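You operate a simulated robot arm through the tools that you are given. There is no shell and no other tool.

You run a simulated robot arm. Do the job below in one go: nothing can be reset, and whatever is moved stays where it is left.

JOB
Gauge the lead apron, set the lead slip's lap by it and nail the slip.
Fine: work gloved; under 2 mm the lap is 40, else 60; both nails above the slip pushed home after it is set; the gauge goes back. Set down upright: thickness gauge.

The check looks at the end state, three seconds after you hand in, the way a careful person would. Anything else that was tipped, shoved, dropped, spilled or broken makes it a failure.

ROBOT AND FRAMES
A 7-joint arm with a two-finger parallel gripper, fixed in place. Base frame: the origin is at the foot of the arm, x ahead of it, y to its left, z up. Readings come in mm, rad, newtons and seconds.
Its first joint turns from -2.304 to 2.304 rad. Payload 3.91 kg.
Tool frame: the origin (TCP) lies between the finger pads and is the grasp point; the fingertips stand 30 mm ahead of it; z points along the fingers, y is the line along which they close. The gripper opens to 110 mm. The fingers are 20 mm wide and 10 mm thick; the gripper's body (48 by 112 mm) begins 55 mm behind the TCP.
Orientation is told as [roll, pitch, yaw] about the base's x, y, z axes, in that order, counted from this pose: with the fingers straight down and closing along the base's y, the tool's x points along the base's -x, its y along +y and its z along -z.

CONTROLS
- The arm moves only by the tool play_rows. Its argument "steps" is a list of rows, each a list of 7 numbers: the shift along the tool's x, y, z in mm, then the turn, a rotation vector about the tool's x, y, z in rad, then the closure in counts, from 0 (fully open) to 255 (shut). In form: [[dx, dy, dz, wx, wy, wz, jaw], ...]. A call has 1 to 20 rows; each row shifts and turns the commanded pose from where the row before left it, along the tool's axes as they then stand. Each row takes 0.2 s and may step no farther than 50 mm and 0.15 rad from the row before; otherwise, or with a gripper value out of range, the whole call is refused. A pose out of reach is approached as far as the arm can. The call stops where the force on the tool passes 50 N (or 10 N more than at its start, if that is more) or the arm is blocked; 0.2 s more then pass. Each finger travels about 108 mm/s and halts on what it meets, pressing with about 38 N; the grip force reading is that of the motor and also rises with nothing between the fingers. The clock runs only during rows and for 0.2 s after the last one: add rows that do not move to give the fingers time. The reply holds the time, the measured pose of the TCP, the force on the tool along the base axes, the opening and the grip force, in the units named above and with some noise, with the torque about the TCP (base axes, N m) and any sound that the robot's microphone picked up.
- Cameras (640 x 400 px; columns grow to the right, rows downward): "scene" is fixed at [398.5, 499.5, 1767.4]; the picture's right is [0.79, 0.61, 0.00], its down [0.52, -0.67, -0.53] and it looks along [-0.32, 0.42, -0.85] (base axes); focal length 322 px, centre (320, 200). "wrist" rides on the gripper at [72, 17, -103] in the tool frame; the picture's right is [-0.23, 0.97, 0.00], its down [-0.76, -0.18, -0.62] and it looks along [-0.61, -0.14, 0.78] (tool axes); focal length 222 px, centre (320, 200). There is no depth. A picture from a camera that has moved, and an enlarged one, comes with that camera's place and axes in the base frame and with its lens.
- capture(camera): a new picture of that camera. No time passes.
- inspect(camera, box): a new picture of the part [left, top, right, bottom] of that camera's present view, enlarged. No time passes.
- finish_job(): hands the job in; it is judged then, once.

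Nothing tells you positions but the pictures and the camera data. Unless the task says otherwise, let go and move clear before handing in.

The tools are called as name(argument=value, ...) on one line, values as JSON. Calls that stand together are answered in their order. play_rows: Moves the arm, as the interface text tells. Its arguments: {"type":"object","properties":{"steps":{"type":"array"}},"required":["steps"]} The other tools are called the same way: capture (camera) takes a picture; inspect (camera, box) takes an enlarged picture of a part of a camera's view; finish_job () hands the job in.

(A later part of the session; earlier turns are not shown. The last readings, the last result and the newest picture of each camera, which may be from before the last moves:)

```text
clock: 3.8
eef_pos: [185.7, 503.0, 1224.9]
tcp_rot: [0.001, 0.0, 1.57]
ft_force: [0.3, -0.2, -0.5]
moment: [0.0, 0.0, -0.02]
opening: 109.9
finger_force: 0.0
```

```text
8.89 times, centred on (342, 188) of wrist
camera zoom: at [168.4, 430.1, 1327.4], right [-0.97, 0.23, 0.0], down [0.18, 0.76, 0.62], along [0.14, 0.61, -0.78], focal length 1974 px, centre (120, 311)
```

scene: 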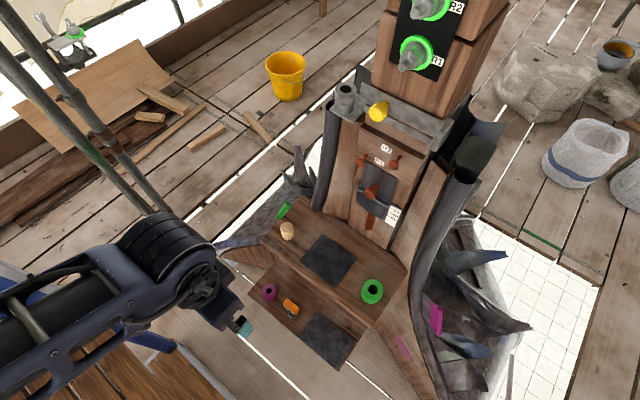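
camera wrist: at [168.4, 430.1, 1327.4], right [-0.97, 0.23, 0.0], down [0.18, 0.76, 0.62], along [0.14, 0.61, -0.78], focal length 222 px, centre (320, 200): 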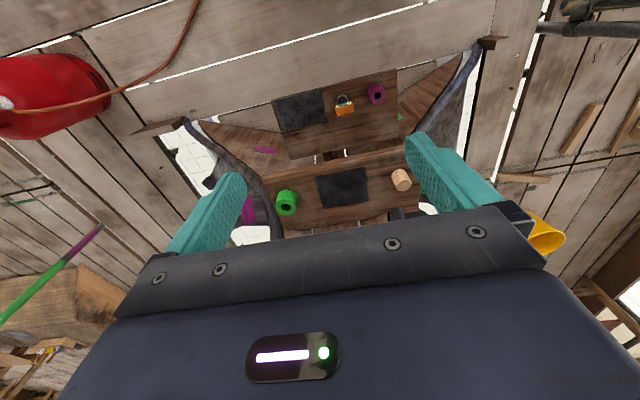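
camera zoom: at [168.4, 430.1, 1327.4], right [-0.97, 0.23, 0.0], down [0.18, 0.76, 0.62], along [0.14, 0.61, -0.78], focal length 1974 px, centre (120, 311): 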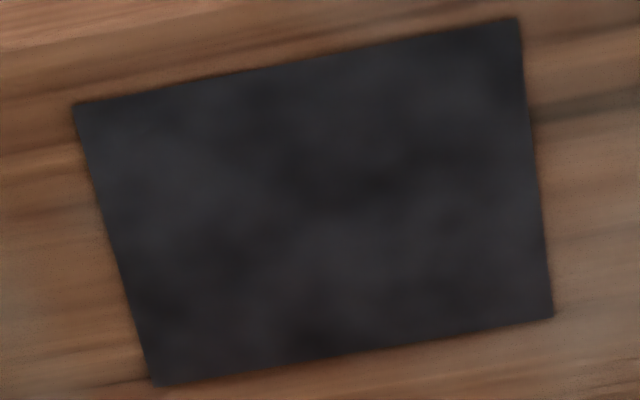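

The upper dark patch looks painted on, while the lower one is a real sheet with edges, so I take the lower one, beside the gauge, as the lead apron. Next I check the fingers themselves for gloves.

inspect(camera="wrist", box=[395, 120, 555, 250])

inspect(camera="wrist", box=[130, 160, 270, 280])

inspect(camera="scene", box=[200, 280, 280, 350])

inspect(camera="scene", box=[380, 0, 460, 80])

inspect(camera="scene", box=[350, 140, 410, 180])

inspect(camera="scene", box=[340, 165, 410, 245])

```text
3.08 times, centred on (475, 185) of wrist
camera zoom: at [168.4, 430.1, 1327.4], right [-0.97, 0.23, 0.0], down [0.18, 0.76, 0.62], along [0.14, 0.61, -0.78], focal length 684 px, centre (-157, 246)
```

zoom: 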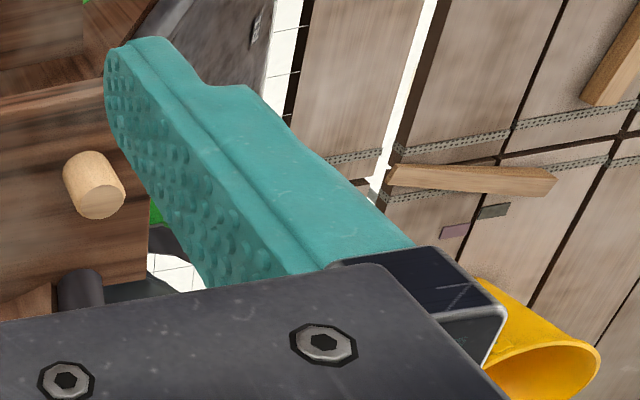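

```text
3.33 times, centred on (200, 220) of wrist
camera zoom: at [168.4, 430.1, 1327.4], right [-0.97, 0.23, 0.0], down [0.18, 0.76, 0.62], along [0.14, 0.61, -0.78], focal length 740 px, centre (720, 133)
```

zoom: 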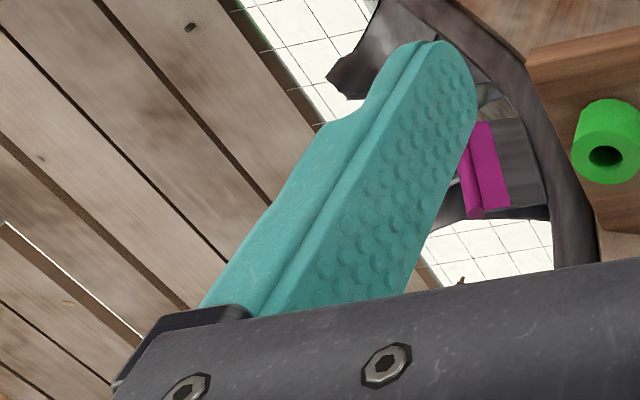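

```text
5.71 times, centred on (240, 315) of scene
camera zoom: at [398.5, 499.5, 1767.4], right [0.79, 0.61, 0.0], down [0.52, -0.67, -0.53], along [-0.32, 0.42, -0.85], focal length 1839 px, centre (777, -457)
```

zoom: 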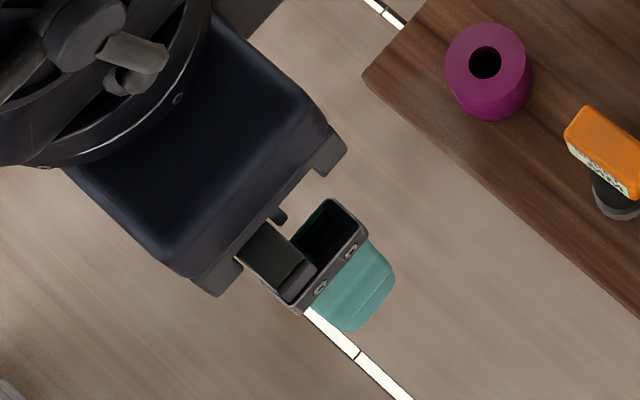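

```text
5.00 times, centred on (420, 40) of scene
camera zoom: at [398.5, 499.5, 1767.4], right [0.79, 0.61, 0.0], down [0.52, -0.67, -0.53], along [-0.32, 0.42, -0.85], focal length 1609 px, centre (-180, 1000)
```

zoom: 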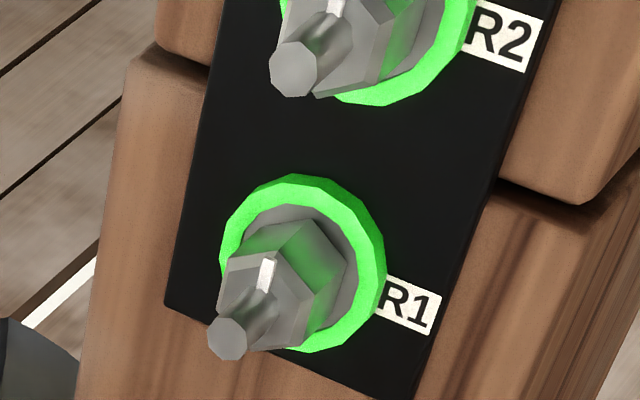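

```text
10.00 times, centred on (380, 160) of scene
camera zoom: at [398.5, 499.5, 1767.4], right [0.79, 0.61, 0.0], down [0.52, -0.67, -0.53], along [-0.32, 0.42, -0.85], focal length 3219 px, centre (-280, 600)
```

zoom: 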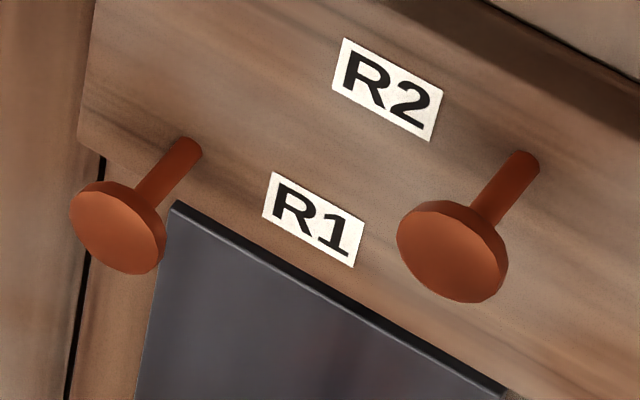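

```text
5.00 times, centred on (375, 205) of scene
camera zoom: at [398.5, 499.5, 1767.4], right [0.79, 0.61, 0.0], down [0.52, -0.67, -0.53], along [-0.32, 0.42, -0.85], focal length 1609 px, centre (45, 175)
```

zoom: 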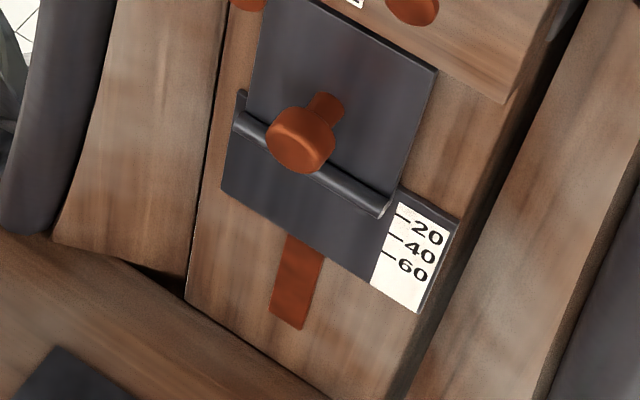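

The real sheet spans about x 213–391, y 607–725 on the lower shelf at z ≈ 475, and the gauge stands near (141, 660). The fingers are already covered in knobbly teal rubber. I'll swing the wrist round to look for any separate glove station and to get a better orientation for the face.

play_rows(steps=[[0, 0, 0, 0, 0, 0.1428, 0], [0, 0, 0, 0, 0, 0.1428, 0], [0, 0, 0, 0, 0, 0.1428, 0], [0, 0, 0, 0, 0, 0.1428, 0], [0, 0, 0, 0, 0, 0.1428, 0], [0, 0, 0, 0, 0, 0.1428, 0], [0, 0, 0, 0, 0, 0.1428, 0], [0, 0, 0, 0, 0, 0.1428, 0], [0, 0, 0, 0, 0, 0.1428, 0], [0, 0, 0, 0, 0, 0.1428, 0], [0, 0, 0, 0, 0, 0.1428, 0]])

capture(camera="wrist")

play_rows(steps=[[0, 0, 0, 0, 0, 0.1428, 0], [0, 0, 0, 0, 0, 0.1428, 0], [0, 0, 0, 0, 0, 0.1428, 0], [0, 0, 0, 0, 0, 0.1428, 0], [0, 0, 0, 0, 0, 0.1428, 0], [0, 0, 0, 0, 0, 0.1428, 0], [0, 0, 0, 0, 0, 0.1428, 0], [0, 0, 0, 0, 0, 0.1428, 0], [0, 0, 0, 0, 0, 0.1428, 0], [0, 0, 0, 0, 0, 0.1428, 0], [0, 0, 0, 0, 0, 0.1428, 0]])

capture(camera="wrist")

```text
clock: 6.2
eef_pos: [187.6, 505.1, 1225.5]
tcp_rot: [0.0, 0.0, -0.004]
ft_force: [0.4, -0.4, 0.6]
moment: [-0.06, 0.05, 0.0]
opening: 110.2
finger_force: 0.0
```

```text
taken
camera wrist: at [114.2, 520.8, 1328.8], right [0.23, 0.97, 0.0], down [0.76, -0.18, 0.62], along [0.61, -0.14, -0.78], focal length 222 px, centre (320, 200)
```

wrist: 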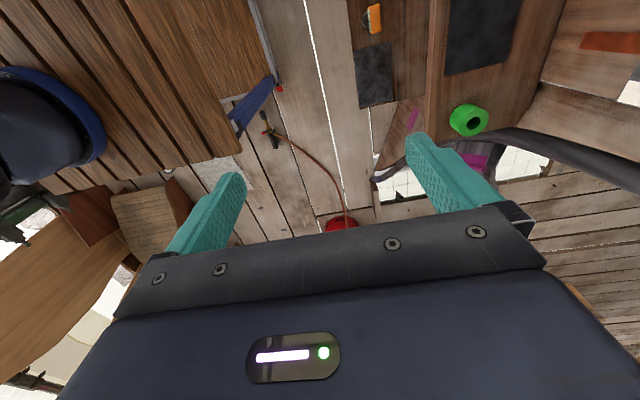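

```text
clock: 8.8
eef_pos: [303.8, 483.5, 1220.9]
tcp_rot: [-0.027, -0.005, -1.767]
ft_force: [-0.7, 1.2, 0.4]
moment: [0.0, 0.01, 0.01]
opening: 110.1
finger_force: 0.1
stopped in row 11: the arm was blocked; the commanded pose is now the measured one
```

```text
taken
camera wrist: at [337.5, 550.9, 1322.9], right [0.91, -0.41, -0.03], down [-0.31, -0.71, 0.63], along [-0.28, -0.57, -0.77], focal length 222 px, centre (320, 200)
```

wrist: 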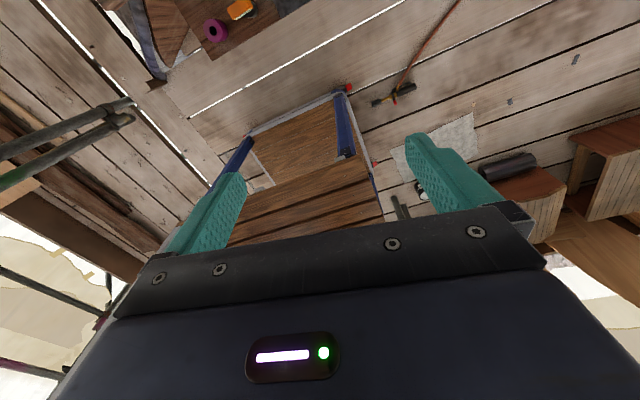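

Yaw −90° runs into a joint limit, so I'll keep to the +90° orientation, where the camera ends up in front of the gauge's display once the tool is tilted. No separate glove station shows anywhere, and the fingers wear rubber already. I'm rotating back now.

play_rows(steps=[[0, 0, 0, 0, 0, -0.1427, 0], [0, 0, 0, 0, 0, -0.1427, 0], [0, 0, 0, 0, 0, -0.1427, 0], [0, 0, 0, 0, 0, -0.1427, 0], [0, 0, 0, 0, 0, -0.1427, 0], [0, 0, 0, 0, 0, -0.1427, 0], [0, 0, 0, 0, 0, -0.1427, 0], [0, 0, 0, 0, 0, -0.1427, 0], [0, 0, 0, 0, 0, -0.1427, 0], [0, 0, 0, 0, 0, -0.1427, 0], [0, 0, 0, 0, 0, -0.1427, 0], [0, 0, 0, 0, 0, -0.1427, 0], [0, 0, 0, 0, 0, 0, 0]])

capture(camera="wrist")

play_rows(steps=[[0, 0, 0, 0, 0, -0.1427, 0], [0, 0, 0, 0, 0, -0.1427, 0], [0, 0, 0, 0, 0, -0.1427, 0], [0, 0, 0, 0, 0, -0.1427, 0], [0, 0, 0, 0, 0, -0.1427, 0], [0, 0, 0, 0, 0, -0.1427, 0], [0, 0, 0, 0, 0, -0.1427, 0], [0, 0, 0, 0, 0, -0.1427, 0], [0, 0, 0, 0, 0, -0.1427, 0], [0, 0, 0, 0, 0, -0.1427, 0], [0, 0, 0, 0, 0, -0.1427, 0], [0, 0, 0, 0, 0, 0, 0]])

capture(camera="wrist")

```text
clock: 11.6
eef_pos: [304.8, 484.5, 1220.3]
tcp_rot: [0.0, 0.029, -0.055]
ft_force: [0.1, -0.4, -0.3]
moment: [0.02, 0.0, 0.0]
opening: 110.0
finger_force: 0.2
```

```text
taken
camera wrist: at [235.4, 504.3, 1326.3], right [0.28, 0.96, -0.01], down [0.77, -0.22, 0.6], along [0.58, -0.17, -0.8], focal length 222 px, centre (320, 200)
```

wrist: 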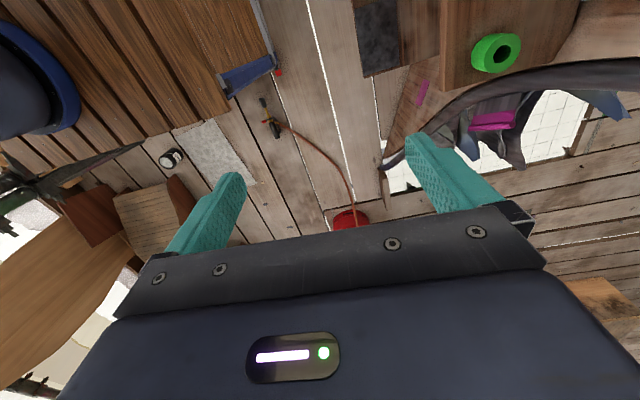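

```text
clock: 14.2
eef_pos: [304.2, 483.6, 1220.2]
tcp_rot: [0.027, 0.0, 1.515]
ft_force: [0.1, 0.3, 0.6]
moment: [0.01, -0.03, 0.02]
opening: 110.2
finger_force: 0.0
```

```text
taken
camera wrist: at [286.3, 411.7, 1324.2], right [-0.96, 0.28, 0.03], down [0.24, 0.75, 0.62], along [0.15, 0.6, -0.79], focal length 222 px, centre (320, 200)
```

wrist: 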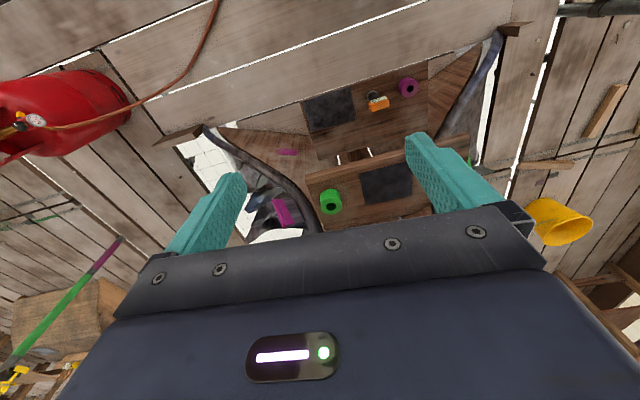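

I'm back at yaw ≈ +87°. Next I trim the small tilt error and pitch the tool 45° forward, so it can reach under the upper bench to the gauge.

play_rows(steps=[[0, 0, 0, 0.027, 0, -0.056, 0], [0, 0, 0, 0, -0.131, 0, 0], [0, 0, 0, 0, -0.131, 0, 0], [0, 0, 0, 0, -0.131, 0, 0], [0, 0, 0, 0, -0.131, 0, 0], [0, 0, 0, 0, -0.131, 0, 0], [0, 0, 0, 0, -0.131, 0, 0], [0, 0, 0, 0, 0, 0, 0]])

capture(camera="wrist")

capture(camera="scene")

```text
clock: 16.0
eef_pos: [304.8, 483.2, 1222.8]
tcp_rot: [0.0, -0.787, 1.569]
ft_force: [0.0, 0.6, -0.2]
moment: [-0.01, -0.04, -0.01]
opening: 110.0
finger_force: 0.1
```

```text
taken
camera wrist: at [287.7, 358.5, 1242.7], right [-0.97, 0.16, 0.16], down [0.18, 0.1, 0.98], along [0.14, 0.98, -0.12], focal length 222 px, centre (320, 200)
```

wrist: 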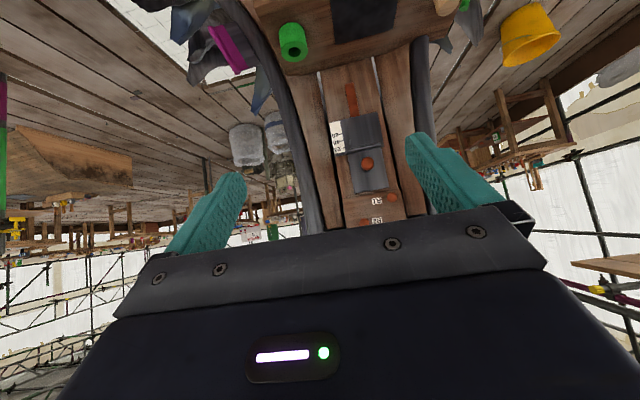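

```text
taken
```

scene: 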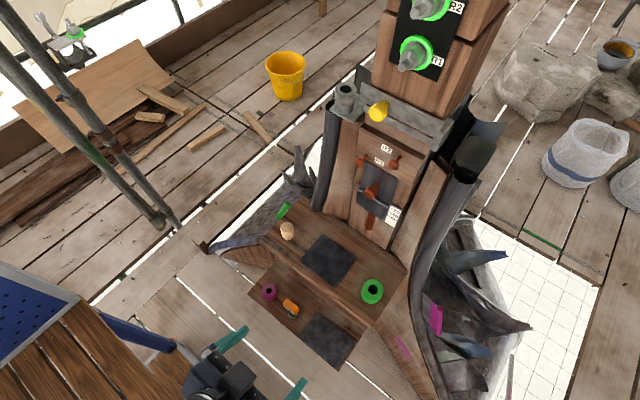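

The wrist camera now looks straight at the slide face (picture upside down). I'll enlarge the slip, scale and nails, and take a look behind for stray items.

inspect(camera="wrist", box=[310, 80, 430, 230])

inspect(camera="wrist", box=[320, 105, 400, 200])

inspect(camera="wrist", box=[180, 0, 480, 90])

inspect(camera="wrist", box=[0, 90, 320, 250])

inspect(camera="wrist", box=[430, 80, 640, 320])

```text
2.67 times, centred on (370, 155) of wrist
camera zoom: at [287.7, 358.5, 1242.7], right [-0.97, 0.16, 0.16], down [0.18, 0.1, 0.98], along [0.14, 0.98, -0.12], focal length 592 px, centre (187, 320)
```

zoom: 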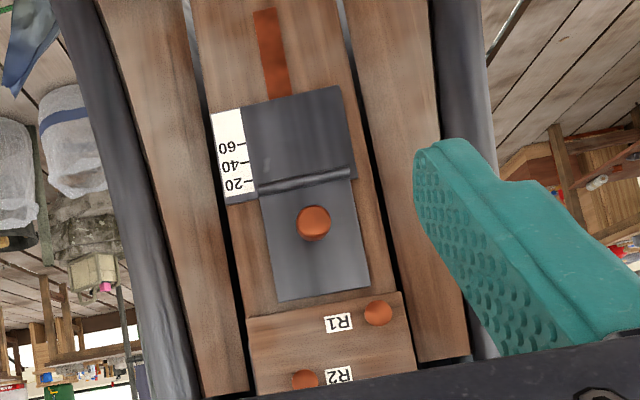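

```text
4.21 times, centred on (360, 152) of wrist
camera zoom: at [287.7, 358.5, 1242.7], right [-0.97, 0.16, 0.16], down [0.18, 0.1, 0.98], along [0.14, 0.98, -0.12], focal length 935 px, centre (152, 400)
```

zoom: 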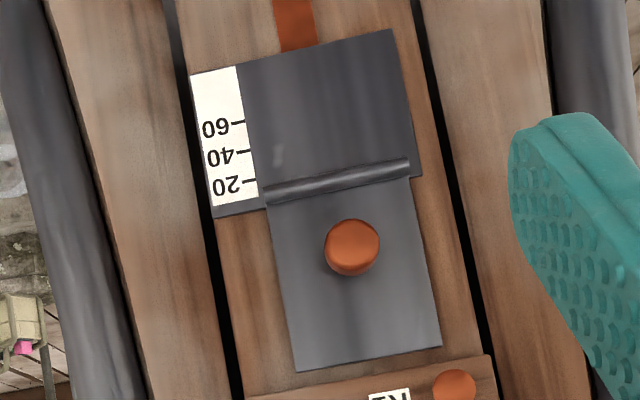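

```text
2.13 times, centred on (330, 45) of wrist
camera zoom: at [287.7, 358.5, 1242.7], right [-0.97, 0.16, 0.16], down [0.18, 0.1, 0.98], along [0.14, 0.98, -0.12], focal length 474 px, centre (299, 531)
```

zoom: 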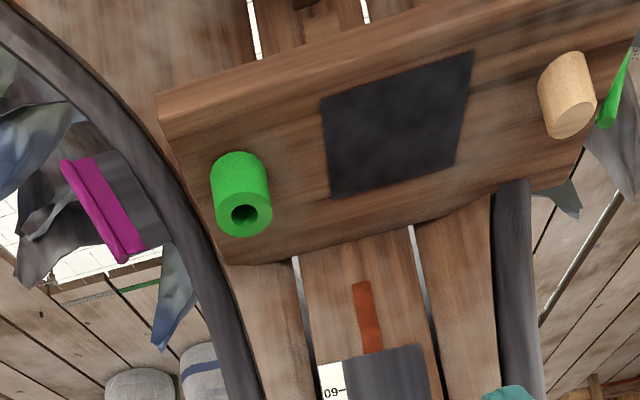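

```text
2.00 times, centred on (160, 170) of wrist
camera zoom: at [287.7, 358.5, 1242.7], right [-0.97, 0.16, 0.16], down [0.18, 0.1, 0.98], along [0.14, 0.98, -0.12], focal length 444 px, centre (640, 260)
```

zoom: 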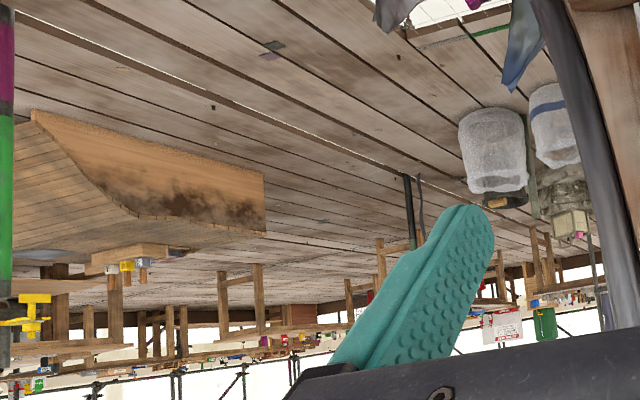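

```text
1.67 times, centred on (535, 200) of wrist
camera zoom: at [287.7, 358.5, 1242.7], right [-0.97, 0.16, 0.16], down [0.18, 0.1, 0.98], along [0.14, 0.98, -0.12], focal length 370 px, centre (-38, 200)
```

zoom: 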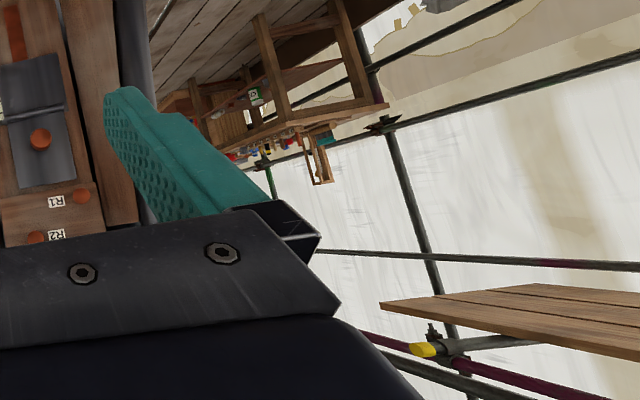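

I have the slide face at y ≈ 945 with tick 20 at z ≈ 1045 and tick 60 at z ≈ 1006, and the slip's edge a little above 20. Now I go down to a stand-off in front of the gauge.

play_rows(steps=[[26.87, 13.48, 37.69, 0, 0, 0, 0], [26.87, 13.48, 37.69, 0, 0, 0, 0], [26.87, 13.48, 37.69, 0, 0, 0, 0], [26.87, 13.48, 37.69, 0, 0, 0, 0], [26.87, 13.48, 37.69, 0, 0, 0, 0], [26.87, 13.48, 37.69, 0, 0, 0, 0], [26.87, 13.48, 37.69, 0, 0, 0, 0], [26.87, 13.48, 37.69, 0, 0, 0, 0], [26.87, 13.48, 37.69, 0, 0, 0, 0], [26.87, 13.48, 37.69, 0, 0, 0, 0], [0, 0, 0, 0, 0, 0, 0]])

capture(camera="wrist")

capture(camera="scene")

```text
clock: 18.4
eef_pos: [169.3, 558.4, 763.3]
tcp_rot: [0.001, -0.788, 1.569]
ft_force: [-0.3, 0.8, -0.8]
moment: [0.0, -0.02, -0.02]
opening: 109.9
finger_force: 0.0
```

```text
taken
camera wrist: at [151.8, 434.2, 784.9], right [-0.97, 0.16, 0.16], down [0.18, 0.1, 0.98], along [0.14, 0.98, -0.12], focal length 222 px, centre (320, 200)
```

wrist: 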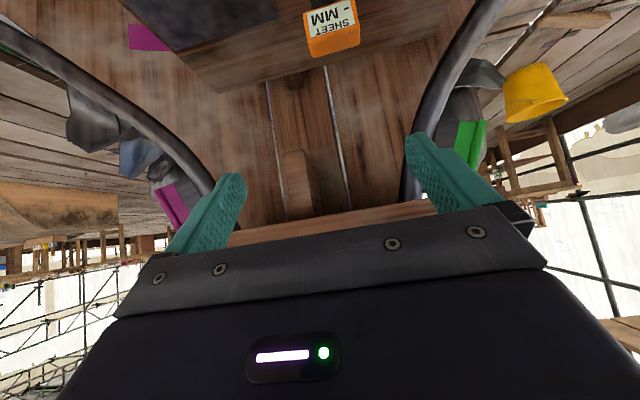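

```text
taken
```

scene: 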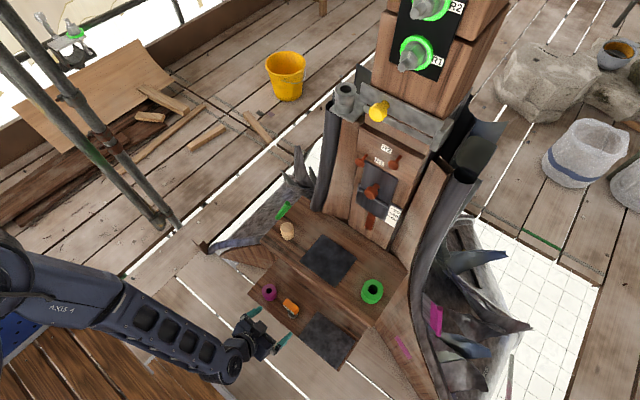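

The gauge and its label are in clear view. I'll enlarge it to pin down its place and size.

inspect(camera="wrist", box=[290, 0, 370, 64])

inspect(camera="scene", box=[270, 285, 320, 325])

inspect(camera="wrist", box=[40, 0, 240, 240])

inspect(camera="wrist", box=[400, 40, 600, 200])

```text
6.25 times, centred on (330, 32) of wrist
camera zoom: at [151.8, 434.2, 784.9], right [-0.97, 0.16, 0.16], down [0.18, 0.1, 0.98], along [0.14, 0.98, -0.12], focal length 1388 px, centre (258, 1250)
```

zoom: 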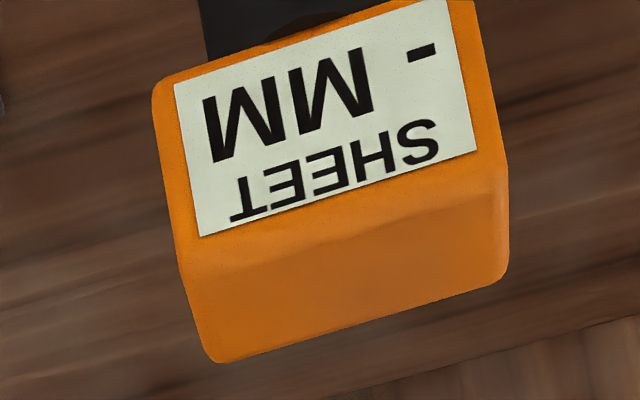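

```text
10.00 times, centred on (295, 305) of scene
camera zoom: at [398.5, 499.5, 1767.4], right [0.79, 0.61, 0.0], down [0.52, -0.67, -0.53], along [-0.32, 0.42, -0.85], focal length 3219 px, centre (570, -850)
```

zoom: 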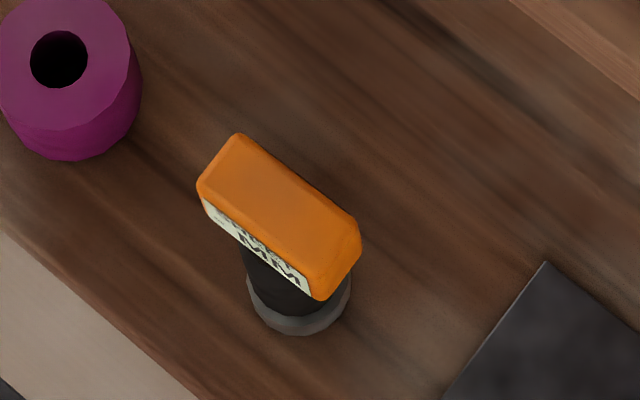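

```text
1.67 times, centred on (140, 120) of wrist
camera zoom: at [151.8, 434.2, 784.9], right [-0.97, 0.16, 0.16], down [0.18, 0.1, 0.98], along [0.14, 0.98, -0.12], focal length 370 px, centre (620, 333)
```

zoom: 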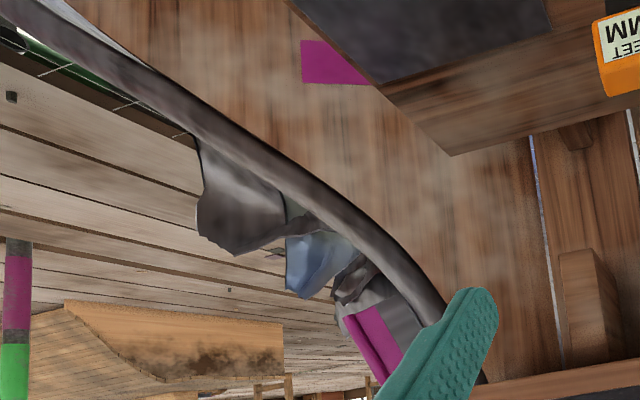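

```text
2.50 times, centred on (500, 120) of wrist
camera zoom: at [151.8, 434.2, 784.9], right [-0.97, 0.16, 0.16], down [0.18, 0.1, 0.98], along [0.14, 0.98, -0.12], focal length 555 px, centre (-130, 400)
```

zoom: 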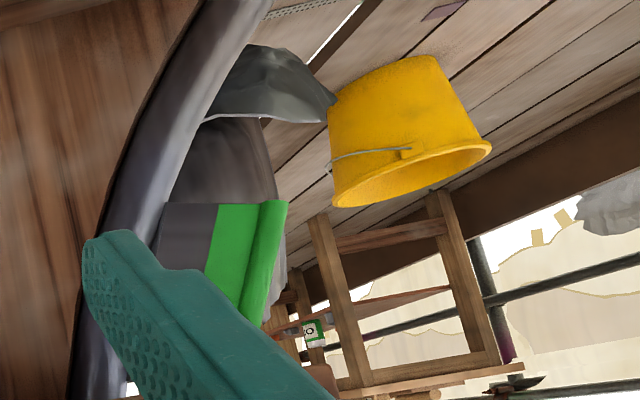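

The gauge head spans x 113–168, y 650–672 and z 554–590, so its centre is at (140.5, 661, 572). I go to a stand-off on the approach line, with the jaws narrowed a little.

play_rows(steps=[[21.33, 9.6, 33, 0, 0, 0, 50], [21.33, 9.6, 33, 0, 0, 0, 50], [21.33, 9.6, 33, 0, 0, 0, 50], [0, 0, 0, 0, 0, 0, 50]])

capture(camera="wrist")

inspect(camera="scene", box=[230, 260, 350, 350])

```text
clock: 19.4
eef_pos: [140.5, 583.9, 647.0]
tcp_rot: [0.002, -0.788, 1.57]
ft_force: [-0.5, 0.6, 0.3]
moment: [-0.02, 0.02, 0.01]
opening: 88.2
finger_force: 0.0
```

```text
taken
camera wrist: at [123.3, 459.0, 668.9], right [-0.97, 0.16, 0.16], down [0.18, 0.1, 0.98], along [0.14, 0.98, -0.12], focal length 222 px, centre (320, 200)
```

wrist: 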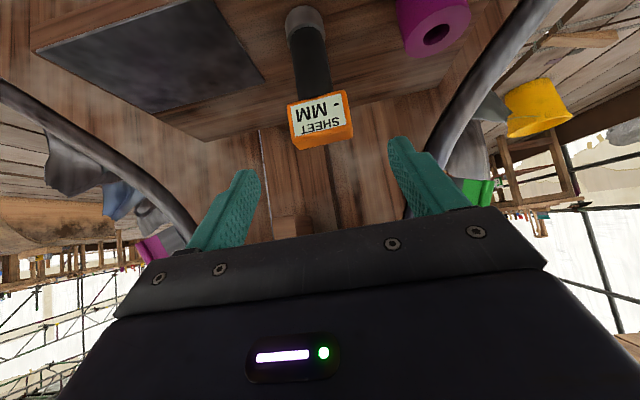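

```text
4.44 times, centred on (290, 305) of scene
camera zoom: at [398.5, 499.5, 1767.4], right [0.79, 0.61, 0.0], down [0.52, -0.67, -0.53], along [-0.32, 0.42, -0.85], focal length 1430 px, centre (453, -267)
```

zoom: 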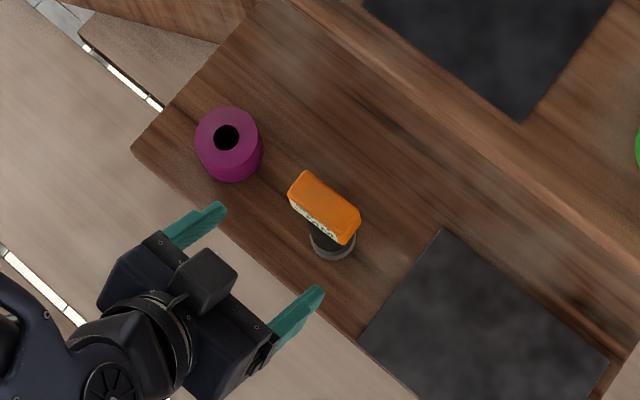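

The gauge sits between the jaws' line of approach. I'll enlarge it once more to fix the foot and the shelf height, then advance.

inspect(camera="wrist", box=[250, 0, 390, 160])

inspect(camera="wrist", box=[30, 0, 270, 150])

```text
2.50 times, centred on (320, 80) of wrist
camera zoom: at [123.3, 459.0, 668.9], right [-0.97, 0.16, 0.16], down [0.18, 0.1, 0.98], along [0.14, 0.98, -0.12], focal length 555 px, centre (320, 500)
```

zoom: 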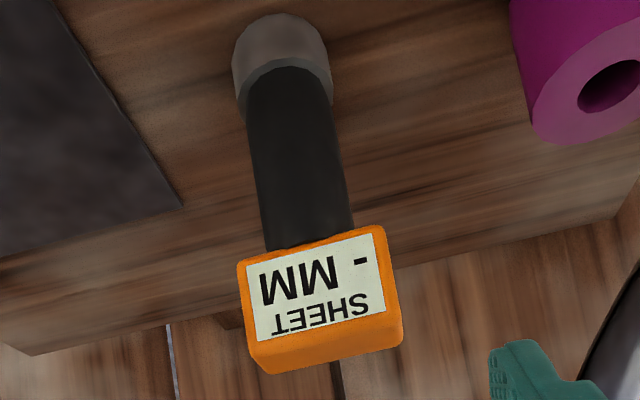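

```text
2.67 times, centred on (150, 75) of wrist
camera zoom: at [123.3, 459.0, 668.9], right [-0.97, 0.16, 0.16], down [0.18, 0.1, 0.98], along [0.14, 0.98, -0.12], focal length 592 px, centre (773, 533)
```

zoom: 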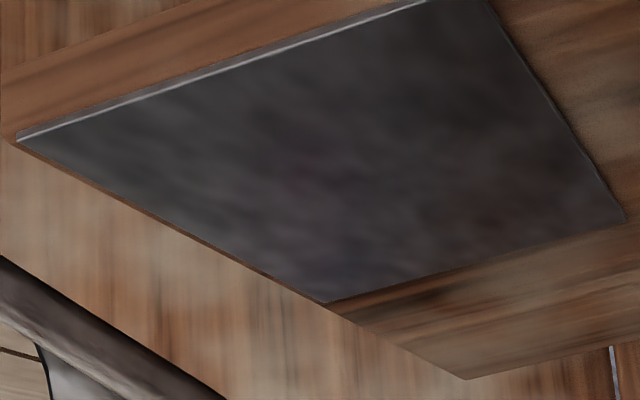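

The shelf is at z ≈ 466 and the gauge is about 124 mm tall. I advance along the tool axis to put the pads on either end of the head.

play_rows(steps=[[0, 0, 36.3, 0, 0, 0, 50], [0, 0, 36.3, 0, 0, 0, 50], [0, 0, 36.3, 0, 0, 0, 50], [0, 0, 0, 0, 0, 0, 50]])

capture(camera="wrist")

inspect(camera="scene", box=[240, 260, 340, 340])

```text
clock: 20.4
eef_pos: [139.9, 662.3, 571.0]
tcp_rot: [0.003, -0.786, 1.568]
ft_force: [0.7, -0.2, 0.3]
moment: [0.01, 0.01, 0.0]
opening: 88.4
finger_force: 0.0
```

```text
taken
camera wrist: at [123.2, 536.8, 593.5], right [-0.97, 0.16, 0.16], down [0.18, 0.1, 0.98], along [0.14, 0.98, -0.12], focal length 222 px, centre (320, 200)
```

wrist: 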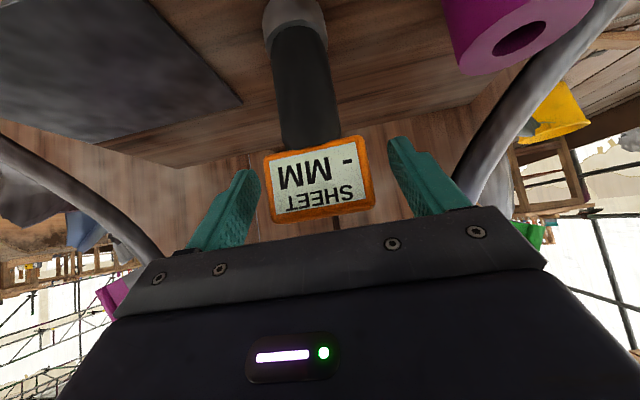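

```text
5.00 times, centred on (290, 300) of scene
camera zoom: at [398.5, 499.5, 1767.4], right [0.79, 0.61, 0.0], down [0.52, -0.67, -0.53], along [-0.32, 0.42, -0.85], focal length 1609 px, centre (470, -300)
```

zoom: 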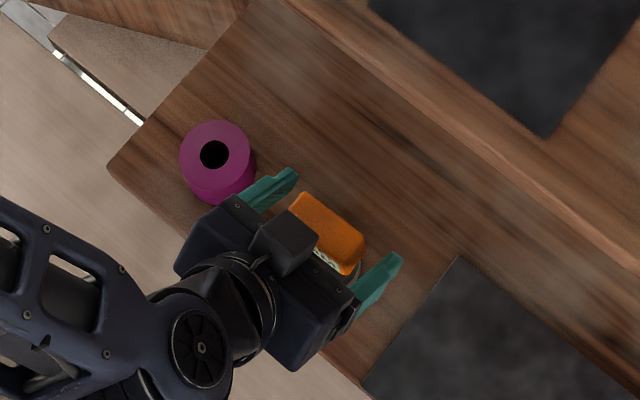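

The head is centred between the fingers. I close gradually on it.

play_rows(steps=[[0, 0, 0, 0, 0, 0, 90], [0, 0, 0, 0, 0, 0, 108], [0, 0, 0, 0, 0, 0, 116], [0, 0, 0, 0, 0, 0, 122], [0, 0, 0, 0, 0, 0, 128], [0, 0, 0, 0, 0, 0, 134], [0, 0, 0, 0, 0, 0, 145], [0, 0, 0, 0, 0, 0, 165], [0, 0, 0, 0, 0, 0, 200], [0, 0, 0, 0, 0, 0, 200]])

capture(camera="wrist")

```text
clock: 22.6
eef_pos: [140.2, 660.0, 572.5]
tcp_rot: [0.002, -0.787, 1.568]
ft_force: [-1.5, -1.2, 0.4]
moment: [-0.02, 0.12, 0.06]
opening: 57.5
finger_force: 38.1
```

```text
taken
camera wrist: at [123.3, 536.5, 593.7], right [-0.97, 0.16, 0.16], down [0.18, 0.1, 0.98], along [0.14, 0.98, -0.12], focal length 222 px, centre (320, 200)
```

wrist: 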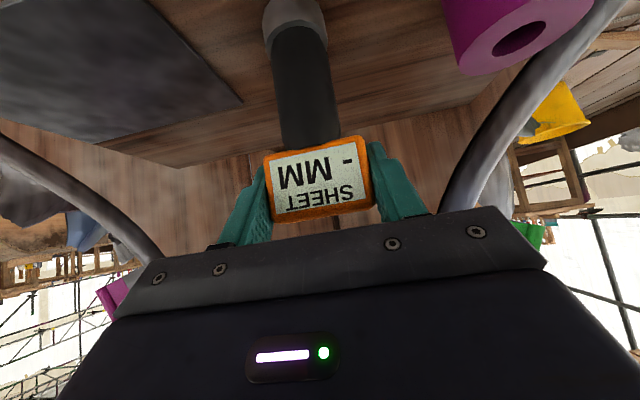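

The gauge is gripped at 57.5 mm opening with no visible shift. I lift it 25 mm straight up.

play_rows(steps=[[-5.9, 0, -5.9, 0, 0, 0, 200], [-5.9, 0, -5.9, 0, 0, 0, 200], [-5.9, 0, -5.9, 0, 0, 0, 200], [0, 0, 0, 0, 0, 0, 200]])

capture(camera="wrist")

inspect(camera="scene", box=[240, 260, 340, 340])

```text
clock: 23.6
eef_pos: [140.4, 660.9, 595.7]
tcp_rot: [0.001, -0.788, 1.569]
ft_force: [-0.7, 0.5, -1.5]
moment: [-0.01, 0.02, 0.02]
opening: 57.6
finger_force: 38.0
```

```text
taken
camera wrist: at [123.9, 537.4, 618.6], right [-0.97, 0.16, 0.16], down [0.18, 0.1, 0.98], along [0.14, 0.98, -0.12], focal length 222 px, centre (320, 200)
```

wrist: 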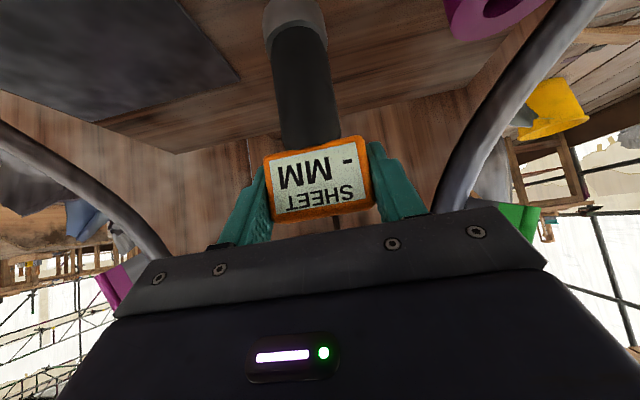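

```text
5.00 times, centred on (290, 300) of scene
camera zoom: at [398.5, 499.5, 1767.4], right [0.79, 0.61, 0.0], down [0.52, -0.67, -0.53], along [-0.32, 0.42, -0.85], focal length 1609 px, centre (470, -300)
```

zoom: 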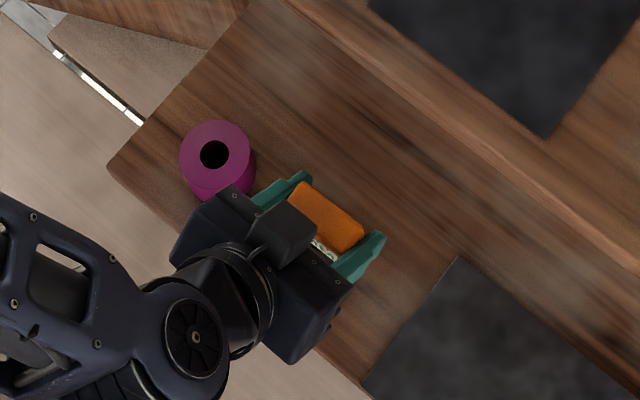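

The gauge hangs freely and upright. I carry it +158 mm in x over the centre of the lead sheet.

play_rows(steps=[[0, -26.3, 0, 0, 0, 0, 200], [0, -26.3, 0, 0, 0, 0, 200], [0, -26.3, 0, 0, 0, 0, 200], [0, -26.3, 0, 0, 0, 0, 200], [0, -26.3, 0, 0, 0, 0, 200], [0, -26.3, 0, 0, 0, 0, 200], [0, 0, 0, 0, 0, 0, 200]])

capture(camera="wrist")

inspect(camera="scene", box=[270, 280, 390, 380])

```text
clock: 25.2
eef_pos: [299.3, 662.4, 599.3]
tcp_rot: [0.002, -0.787, 1.57]
ft_force: [0.9, -0.1, -1.9]
moment: [0.0, -0.03, -0.03]
opening: 57.7
finger_force: 37.7
```

```text
taken
camera wrist: at [282.2, 538.1, 620.1], right [-0.97, 0.16, 0.16], down [0.18, 0.1, 0.98], along [0.14, 0.98, -0.12], focal length 222 px, centre (320, 200)
```

wrist: 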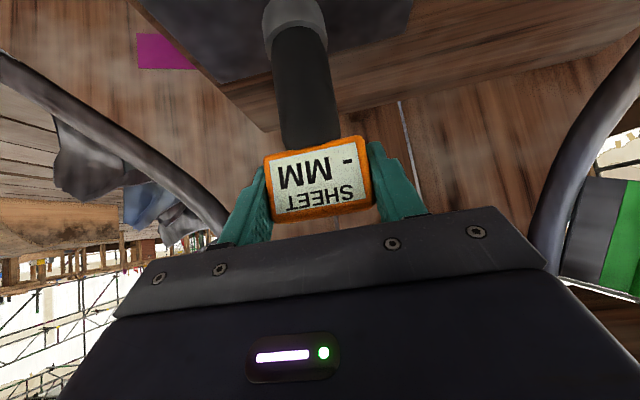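

```text
4.00 times, centred on (330, 330) of scene
camera zoom: at [398.5, 499.5, 1767.4], right [0.79, 0.61, 0.0], down [0.52, -0.67, -0.53], along [-0.32, 0.42, -0.85], focal length 1287 px, centre (280, -320)
```

zoom: 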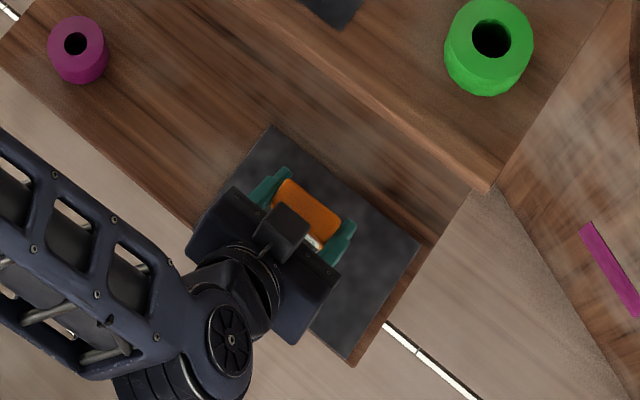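

The gauge is over the middle of the sheet. I lower 18 mm, then creep down until the force shows contact.

play_rows(steps=[[3.18, 0, 3.18, 0, 0, 0, 200], [3.18, 0, 3.18, 0, 0, 0, 200], [3.18, 0, 3.18, 0, 0, 0, 200], [3.18, 0, 3.18, 0, 0, 0, 200], [0, 0, 0, 0, 0, 0, 200]])

play_rows(steps=[[0.71, 0, 0.71, 0, 0, 0, 200], [0.71, 0, 0.71, 0, 0, 0, 200], [0, 0, 0, 0, 0, 0, 200]])

inspect(camera="wrist", box=[240, 0, 400, 230])

```text
clock: 26.4
eef_pos: [298.1, 662.1, 579.1]
tcp_rot: [0.003, -0.783, 1.568]
ft_force: [0.3, -0.3, -1.5]
moment: [-0.01, 0.03, -0.03]
opening: 57.5
finger_force: 38.1
```

```text
clock: 27.2
eef_pos: [298.2, 663.3, 577.5]
tcp_rot: [0.0, -0.787, 1.569]
ft_force: [0.3, 0.7, -1.5]
moment: [-0.02, -0.01, 0.0]
opening: 57.3
finger_force: 38.4
```

```text
1.74 times, centred on (320, 115) of wrist
camera zoom: at [281.9, 537.8, 599.1], right [-0.97, 0.16, 0.16], down [0.18, 0.1, 0.98], along [0.14, 0.98, -0.12], focal length 386 px, centre (320, 348)
```

zoom: 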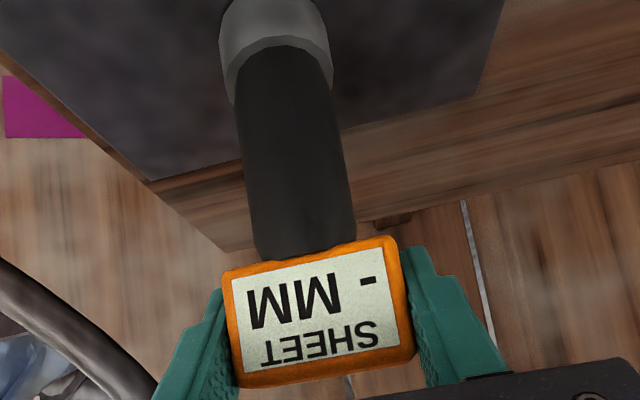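

No contact yet. I keep creeping down in 1 mm steps.

play_rows(steps=[[0.71, 0, 0.71, 0, 0, 0, 200], [0.71, 0, 0.71, 0, 0, 0, 200], [0, 0, 0, 0, 0, 0, 200]])

play_rows(steps=[[0.71, 0, 0.71, 0, 0, 0, 200], [0, 0, 0, 0, 0, 0, 200]])

inspect(camera="wrist", box=[240, 0, 400, 230])

```text
clock: 28.0
eef_pos: [298.6, 663.7, 575.8]
tcp_rot: [0.0, -0.787, 1.57]
ft_force: [0.7, -3.0, 7.7]
moment: [-0.29, 0.08, 0.06]
opening: 57.8
finger_force: 37.9
```

```text
clock: 28.6
eef_pos: [298.7, 662.7, 575.7]
tcp_rot: [0.0, -0.789, 1.569]
ft_force: [1.6, -4.6, 30.6]
moment: [-0.13, -0.03, 0.03]
opening: 57.7
finger_force: 38.3
```

```text
1.74 times, centred on (320, 115) of wrist
camera zoom: at [281.6, 538.5, 596.9], right [-0.97, 0.16, 0.16], down [0.18, 0.09, 0.98], along [0.14, 0.98, -0.12], focal length 386 px, centre (320, 348)
```

zoom: 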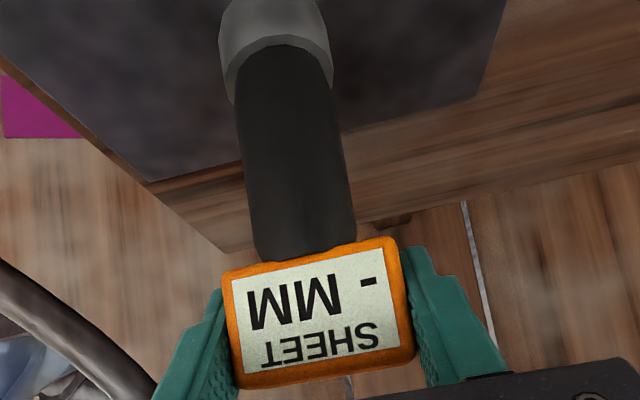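

The foot is on the sheet (30 N), but the display still shows "–". I ease the pressure and let go, so the gauge stands by itself.

play_rows(steps=[[-0.6, 0, -0.6, 0, 0, 0, 200], [0, 0, 0, 0, 0, 0, 200], [0, 0, 0, 0, 0, 0, 124], [0, 0, 0, 0, 0, 0, 110], [0, 0, 0, 0, 0, 0, 90], [0, 0, 0, 0, 0, 0, 70], [0, 0, 0, 0, 0, 0, 60], [0, 0, 0, 0, 0, 0, 60]])

inspect(camera="wrist", box=[240, 0, 400, 230])

inspect(camera="scene", box=[310, 300, 380, 370])

```text
clock: 30.4
eef_pos: [297.8, 662.3, 574.6]
tcp_rot: [0.001, -0.788, 1.569]
ft_force: [0.1, -0.5, 0.2]
moment: [-0.03, 0.01, 0.01]
opening: 84.1
finger_force: 0.1
```

```text
1.74 times, centred on (320, 115) of wrist
camera zoom: at [281.0, 537.9, 596.6], right [-0.97, 0.16, 0.16], down [0.18, 0.1, 0.98], along [0.14, 0.98, -0.12], focal length 386 px, centre (320, 348)
```

zoom: 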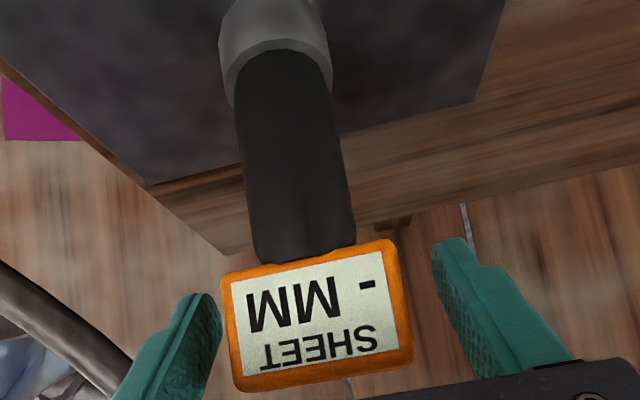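

```text
5.71 times, centred on (345, 335) of scene
camera zoom: at [398.5, 499.5, 1767.4], right [0.79, 0.61, 0.0], down [0.52, -0.67, -0.53], along [-0.32, 0.42, -0.85], focal length 1839 px, centre (177, -571)
```

zoom: 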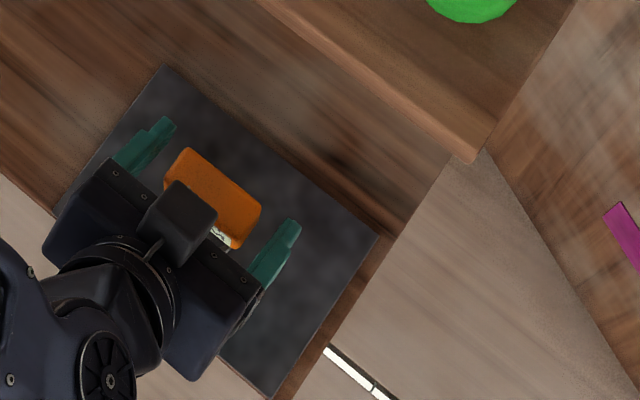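

The gauge stands upright on the sheet but still shows "–". I wait two seconds to see whether it settles on a reading.

play_rows(steps=[[0, 0, 0, 0, 0, 0, 60], [0, 0, 0, 0, 0, 0, 60], [0, 0, 0, 0, 0, 0, 60], [0, 0, 0, 0, 0, 0, 60], [0, 0, 0, 0, 0, 0, 60], [0, 0, 0, 0, 0, 0, 60], [0, 0, 0, 0, 0, 0, 60], [0, 0, 0, 0, 0, 0, 60], [0, 0, 0, 0, 0, 0, 60], [0, 0, 0, 0, 0, 0, 60]])

inspect(camera="wrist", box=[240, 0, 400, 230])

capture(camera="wrist")

```text
clock: 32.6
eef_pos: [297.3, 662.5, 575.8]
tcp_rot: [0.002, -0.785, 1.569]
ft_force: [1.1, 0.4, 0.5]
moment: [0.04, 0.0, 0.01]
opening: 84.1
finger_force: 0.0
```

```text
1.74 times, centred on (320, 115) of wrist
camera zoom: at [281.0, 537.9, 596.6], right [-0.97, 0.16, 0.16], down [0.18, 0.1, 0.98], along [0.14, 0.98, -0.12], focal length 386 px, centre (320, 348)
```

zoom: 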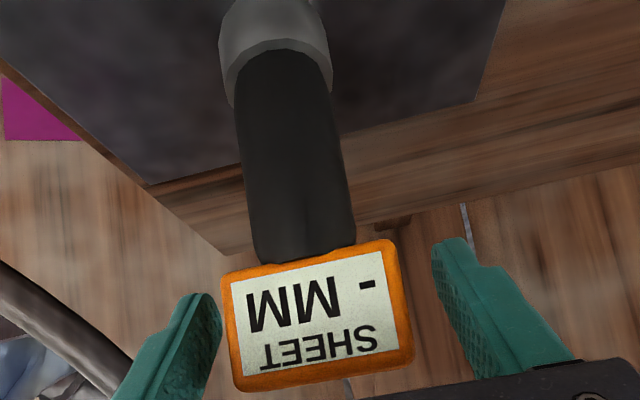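

```text
taken
camera wrist: at [281.0, 537.9, 596.6], right [-0.97, 0.16, 0.16], down [0.18, 0.1, 0.98], along [0.14, 0.98, -0.12], focal length 222 px, centre (320, 200)
```

wrist: 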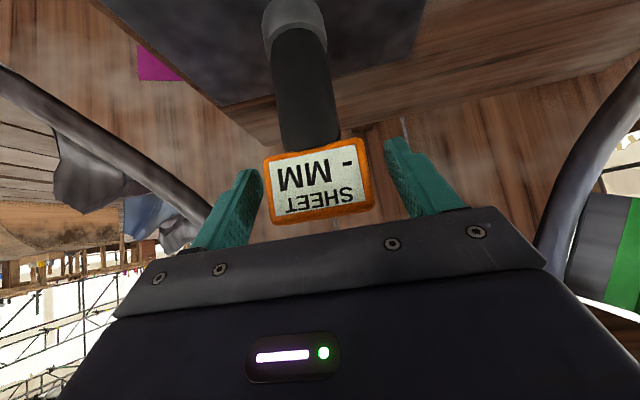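

There's still no reading after two seconds standing free. I'll grip it again, press it down gently and hold, checking the display under load before I consider another sheet.

play_rows(steps=[[0, 0, 0, 0, 0, 0, 100], [0, 0, 0, 0, 0, 0, 116], [0, 0, 0, 0, 0, 0, 124], [0, 0, 0, 0, 0, 0, 134], [0, 0, 0, 0, 0, 0, 160], [0, 0, 0, 0, 0, 0, 200], [0.5, 0, 0.5, 0, 0, 0, 200], [0, 0, 0, 0, 0, 0, 200]])

inspect(camera="wrist", box=[240, 100, 400, 230])

play_rows(steps=[[0.4, 0, 0.4, 0, 0, 0, 200], [0, 0, 0, 0, 0, 0, 200], [0, 0, 0, 0, 0, 0, 200], [0, 0, 0, 0, 0, 0, 200], [0, 0, 0, 0, 0, 0, 200], [0, 0, 0, 0, 0, 0, 200], [0, 0, 0, 0, 0, 0, 200], [0, 0, 0, 0, 0, 0, 200], [0, 0, 0, 0, 0, 0, 200], [0, 0, 0, 0, 0, 0, 200]])

inspect(camera="wrist", box=[240, 100, 400, 230])

```text
clock: 34.4
eef_pos: [298.0, 663.0, 576.3]
tcp_rot: [0.0, -0.788, 1.569]
ft_force: [-0.1, -4.2, 16.8]
moment: [-0.56, 0.32, 0.07]
opening: 57.5
finger_force: 38.2
```

```text
3.08 times, centred on (320, 165) of wrist
camera zoom: at [281.2, 538.0, 596.4], right [-0.97, 0.16, 0.16], down [0.18, 0.1, 0.98], along [0.14, 0.98, -0.12], focal length 684 px, centre (320, 308)
```

zoom: 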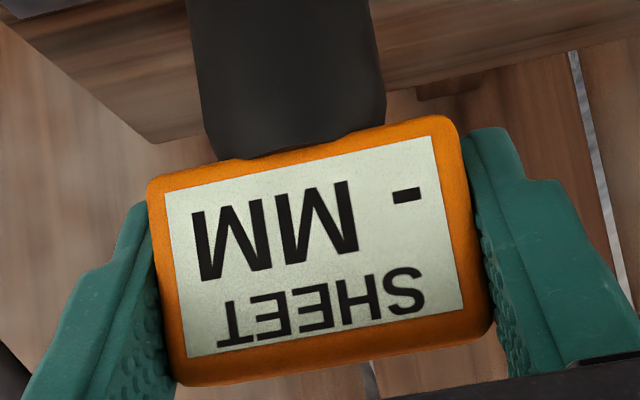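

```text
clock: 36.6
eef_pos: [298.8, 662.8, 573.6]
tcp_rot: [-0.001, -0.787, 1.57]
ft_force: [4.4, 4.9, 29.4]
moment: [0.63, -0.16, 0.02]
opening: 57.9
finger_force: 37.9
```

```text
3.08 times, centred on (320, 165) of wrist
camera zoom: at [281.2, 537.9, 595.7], right [-0.97, 0.16, 0.16], down [0.18, 0.1, 0.98], along [0.14, 0.98, -0.12], focal length 684 px, centre (320, 308)
```

zoom: 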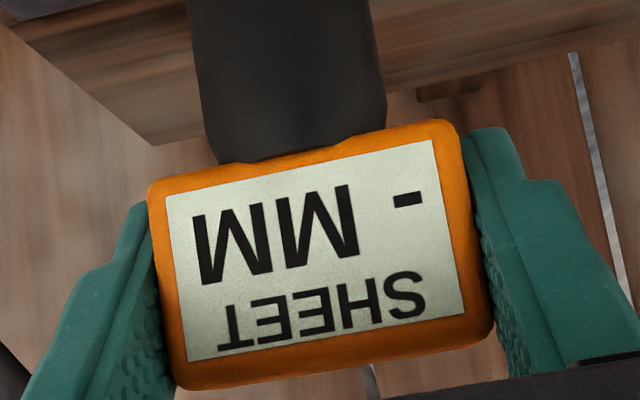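

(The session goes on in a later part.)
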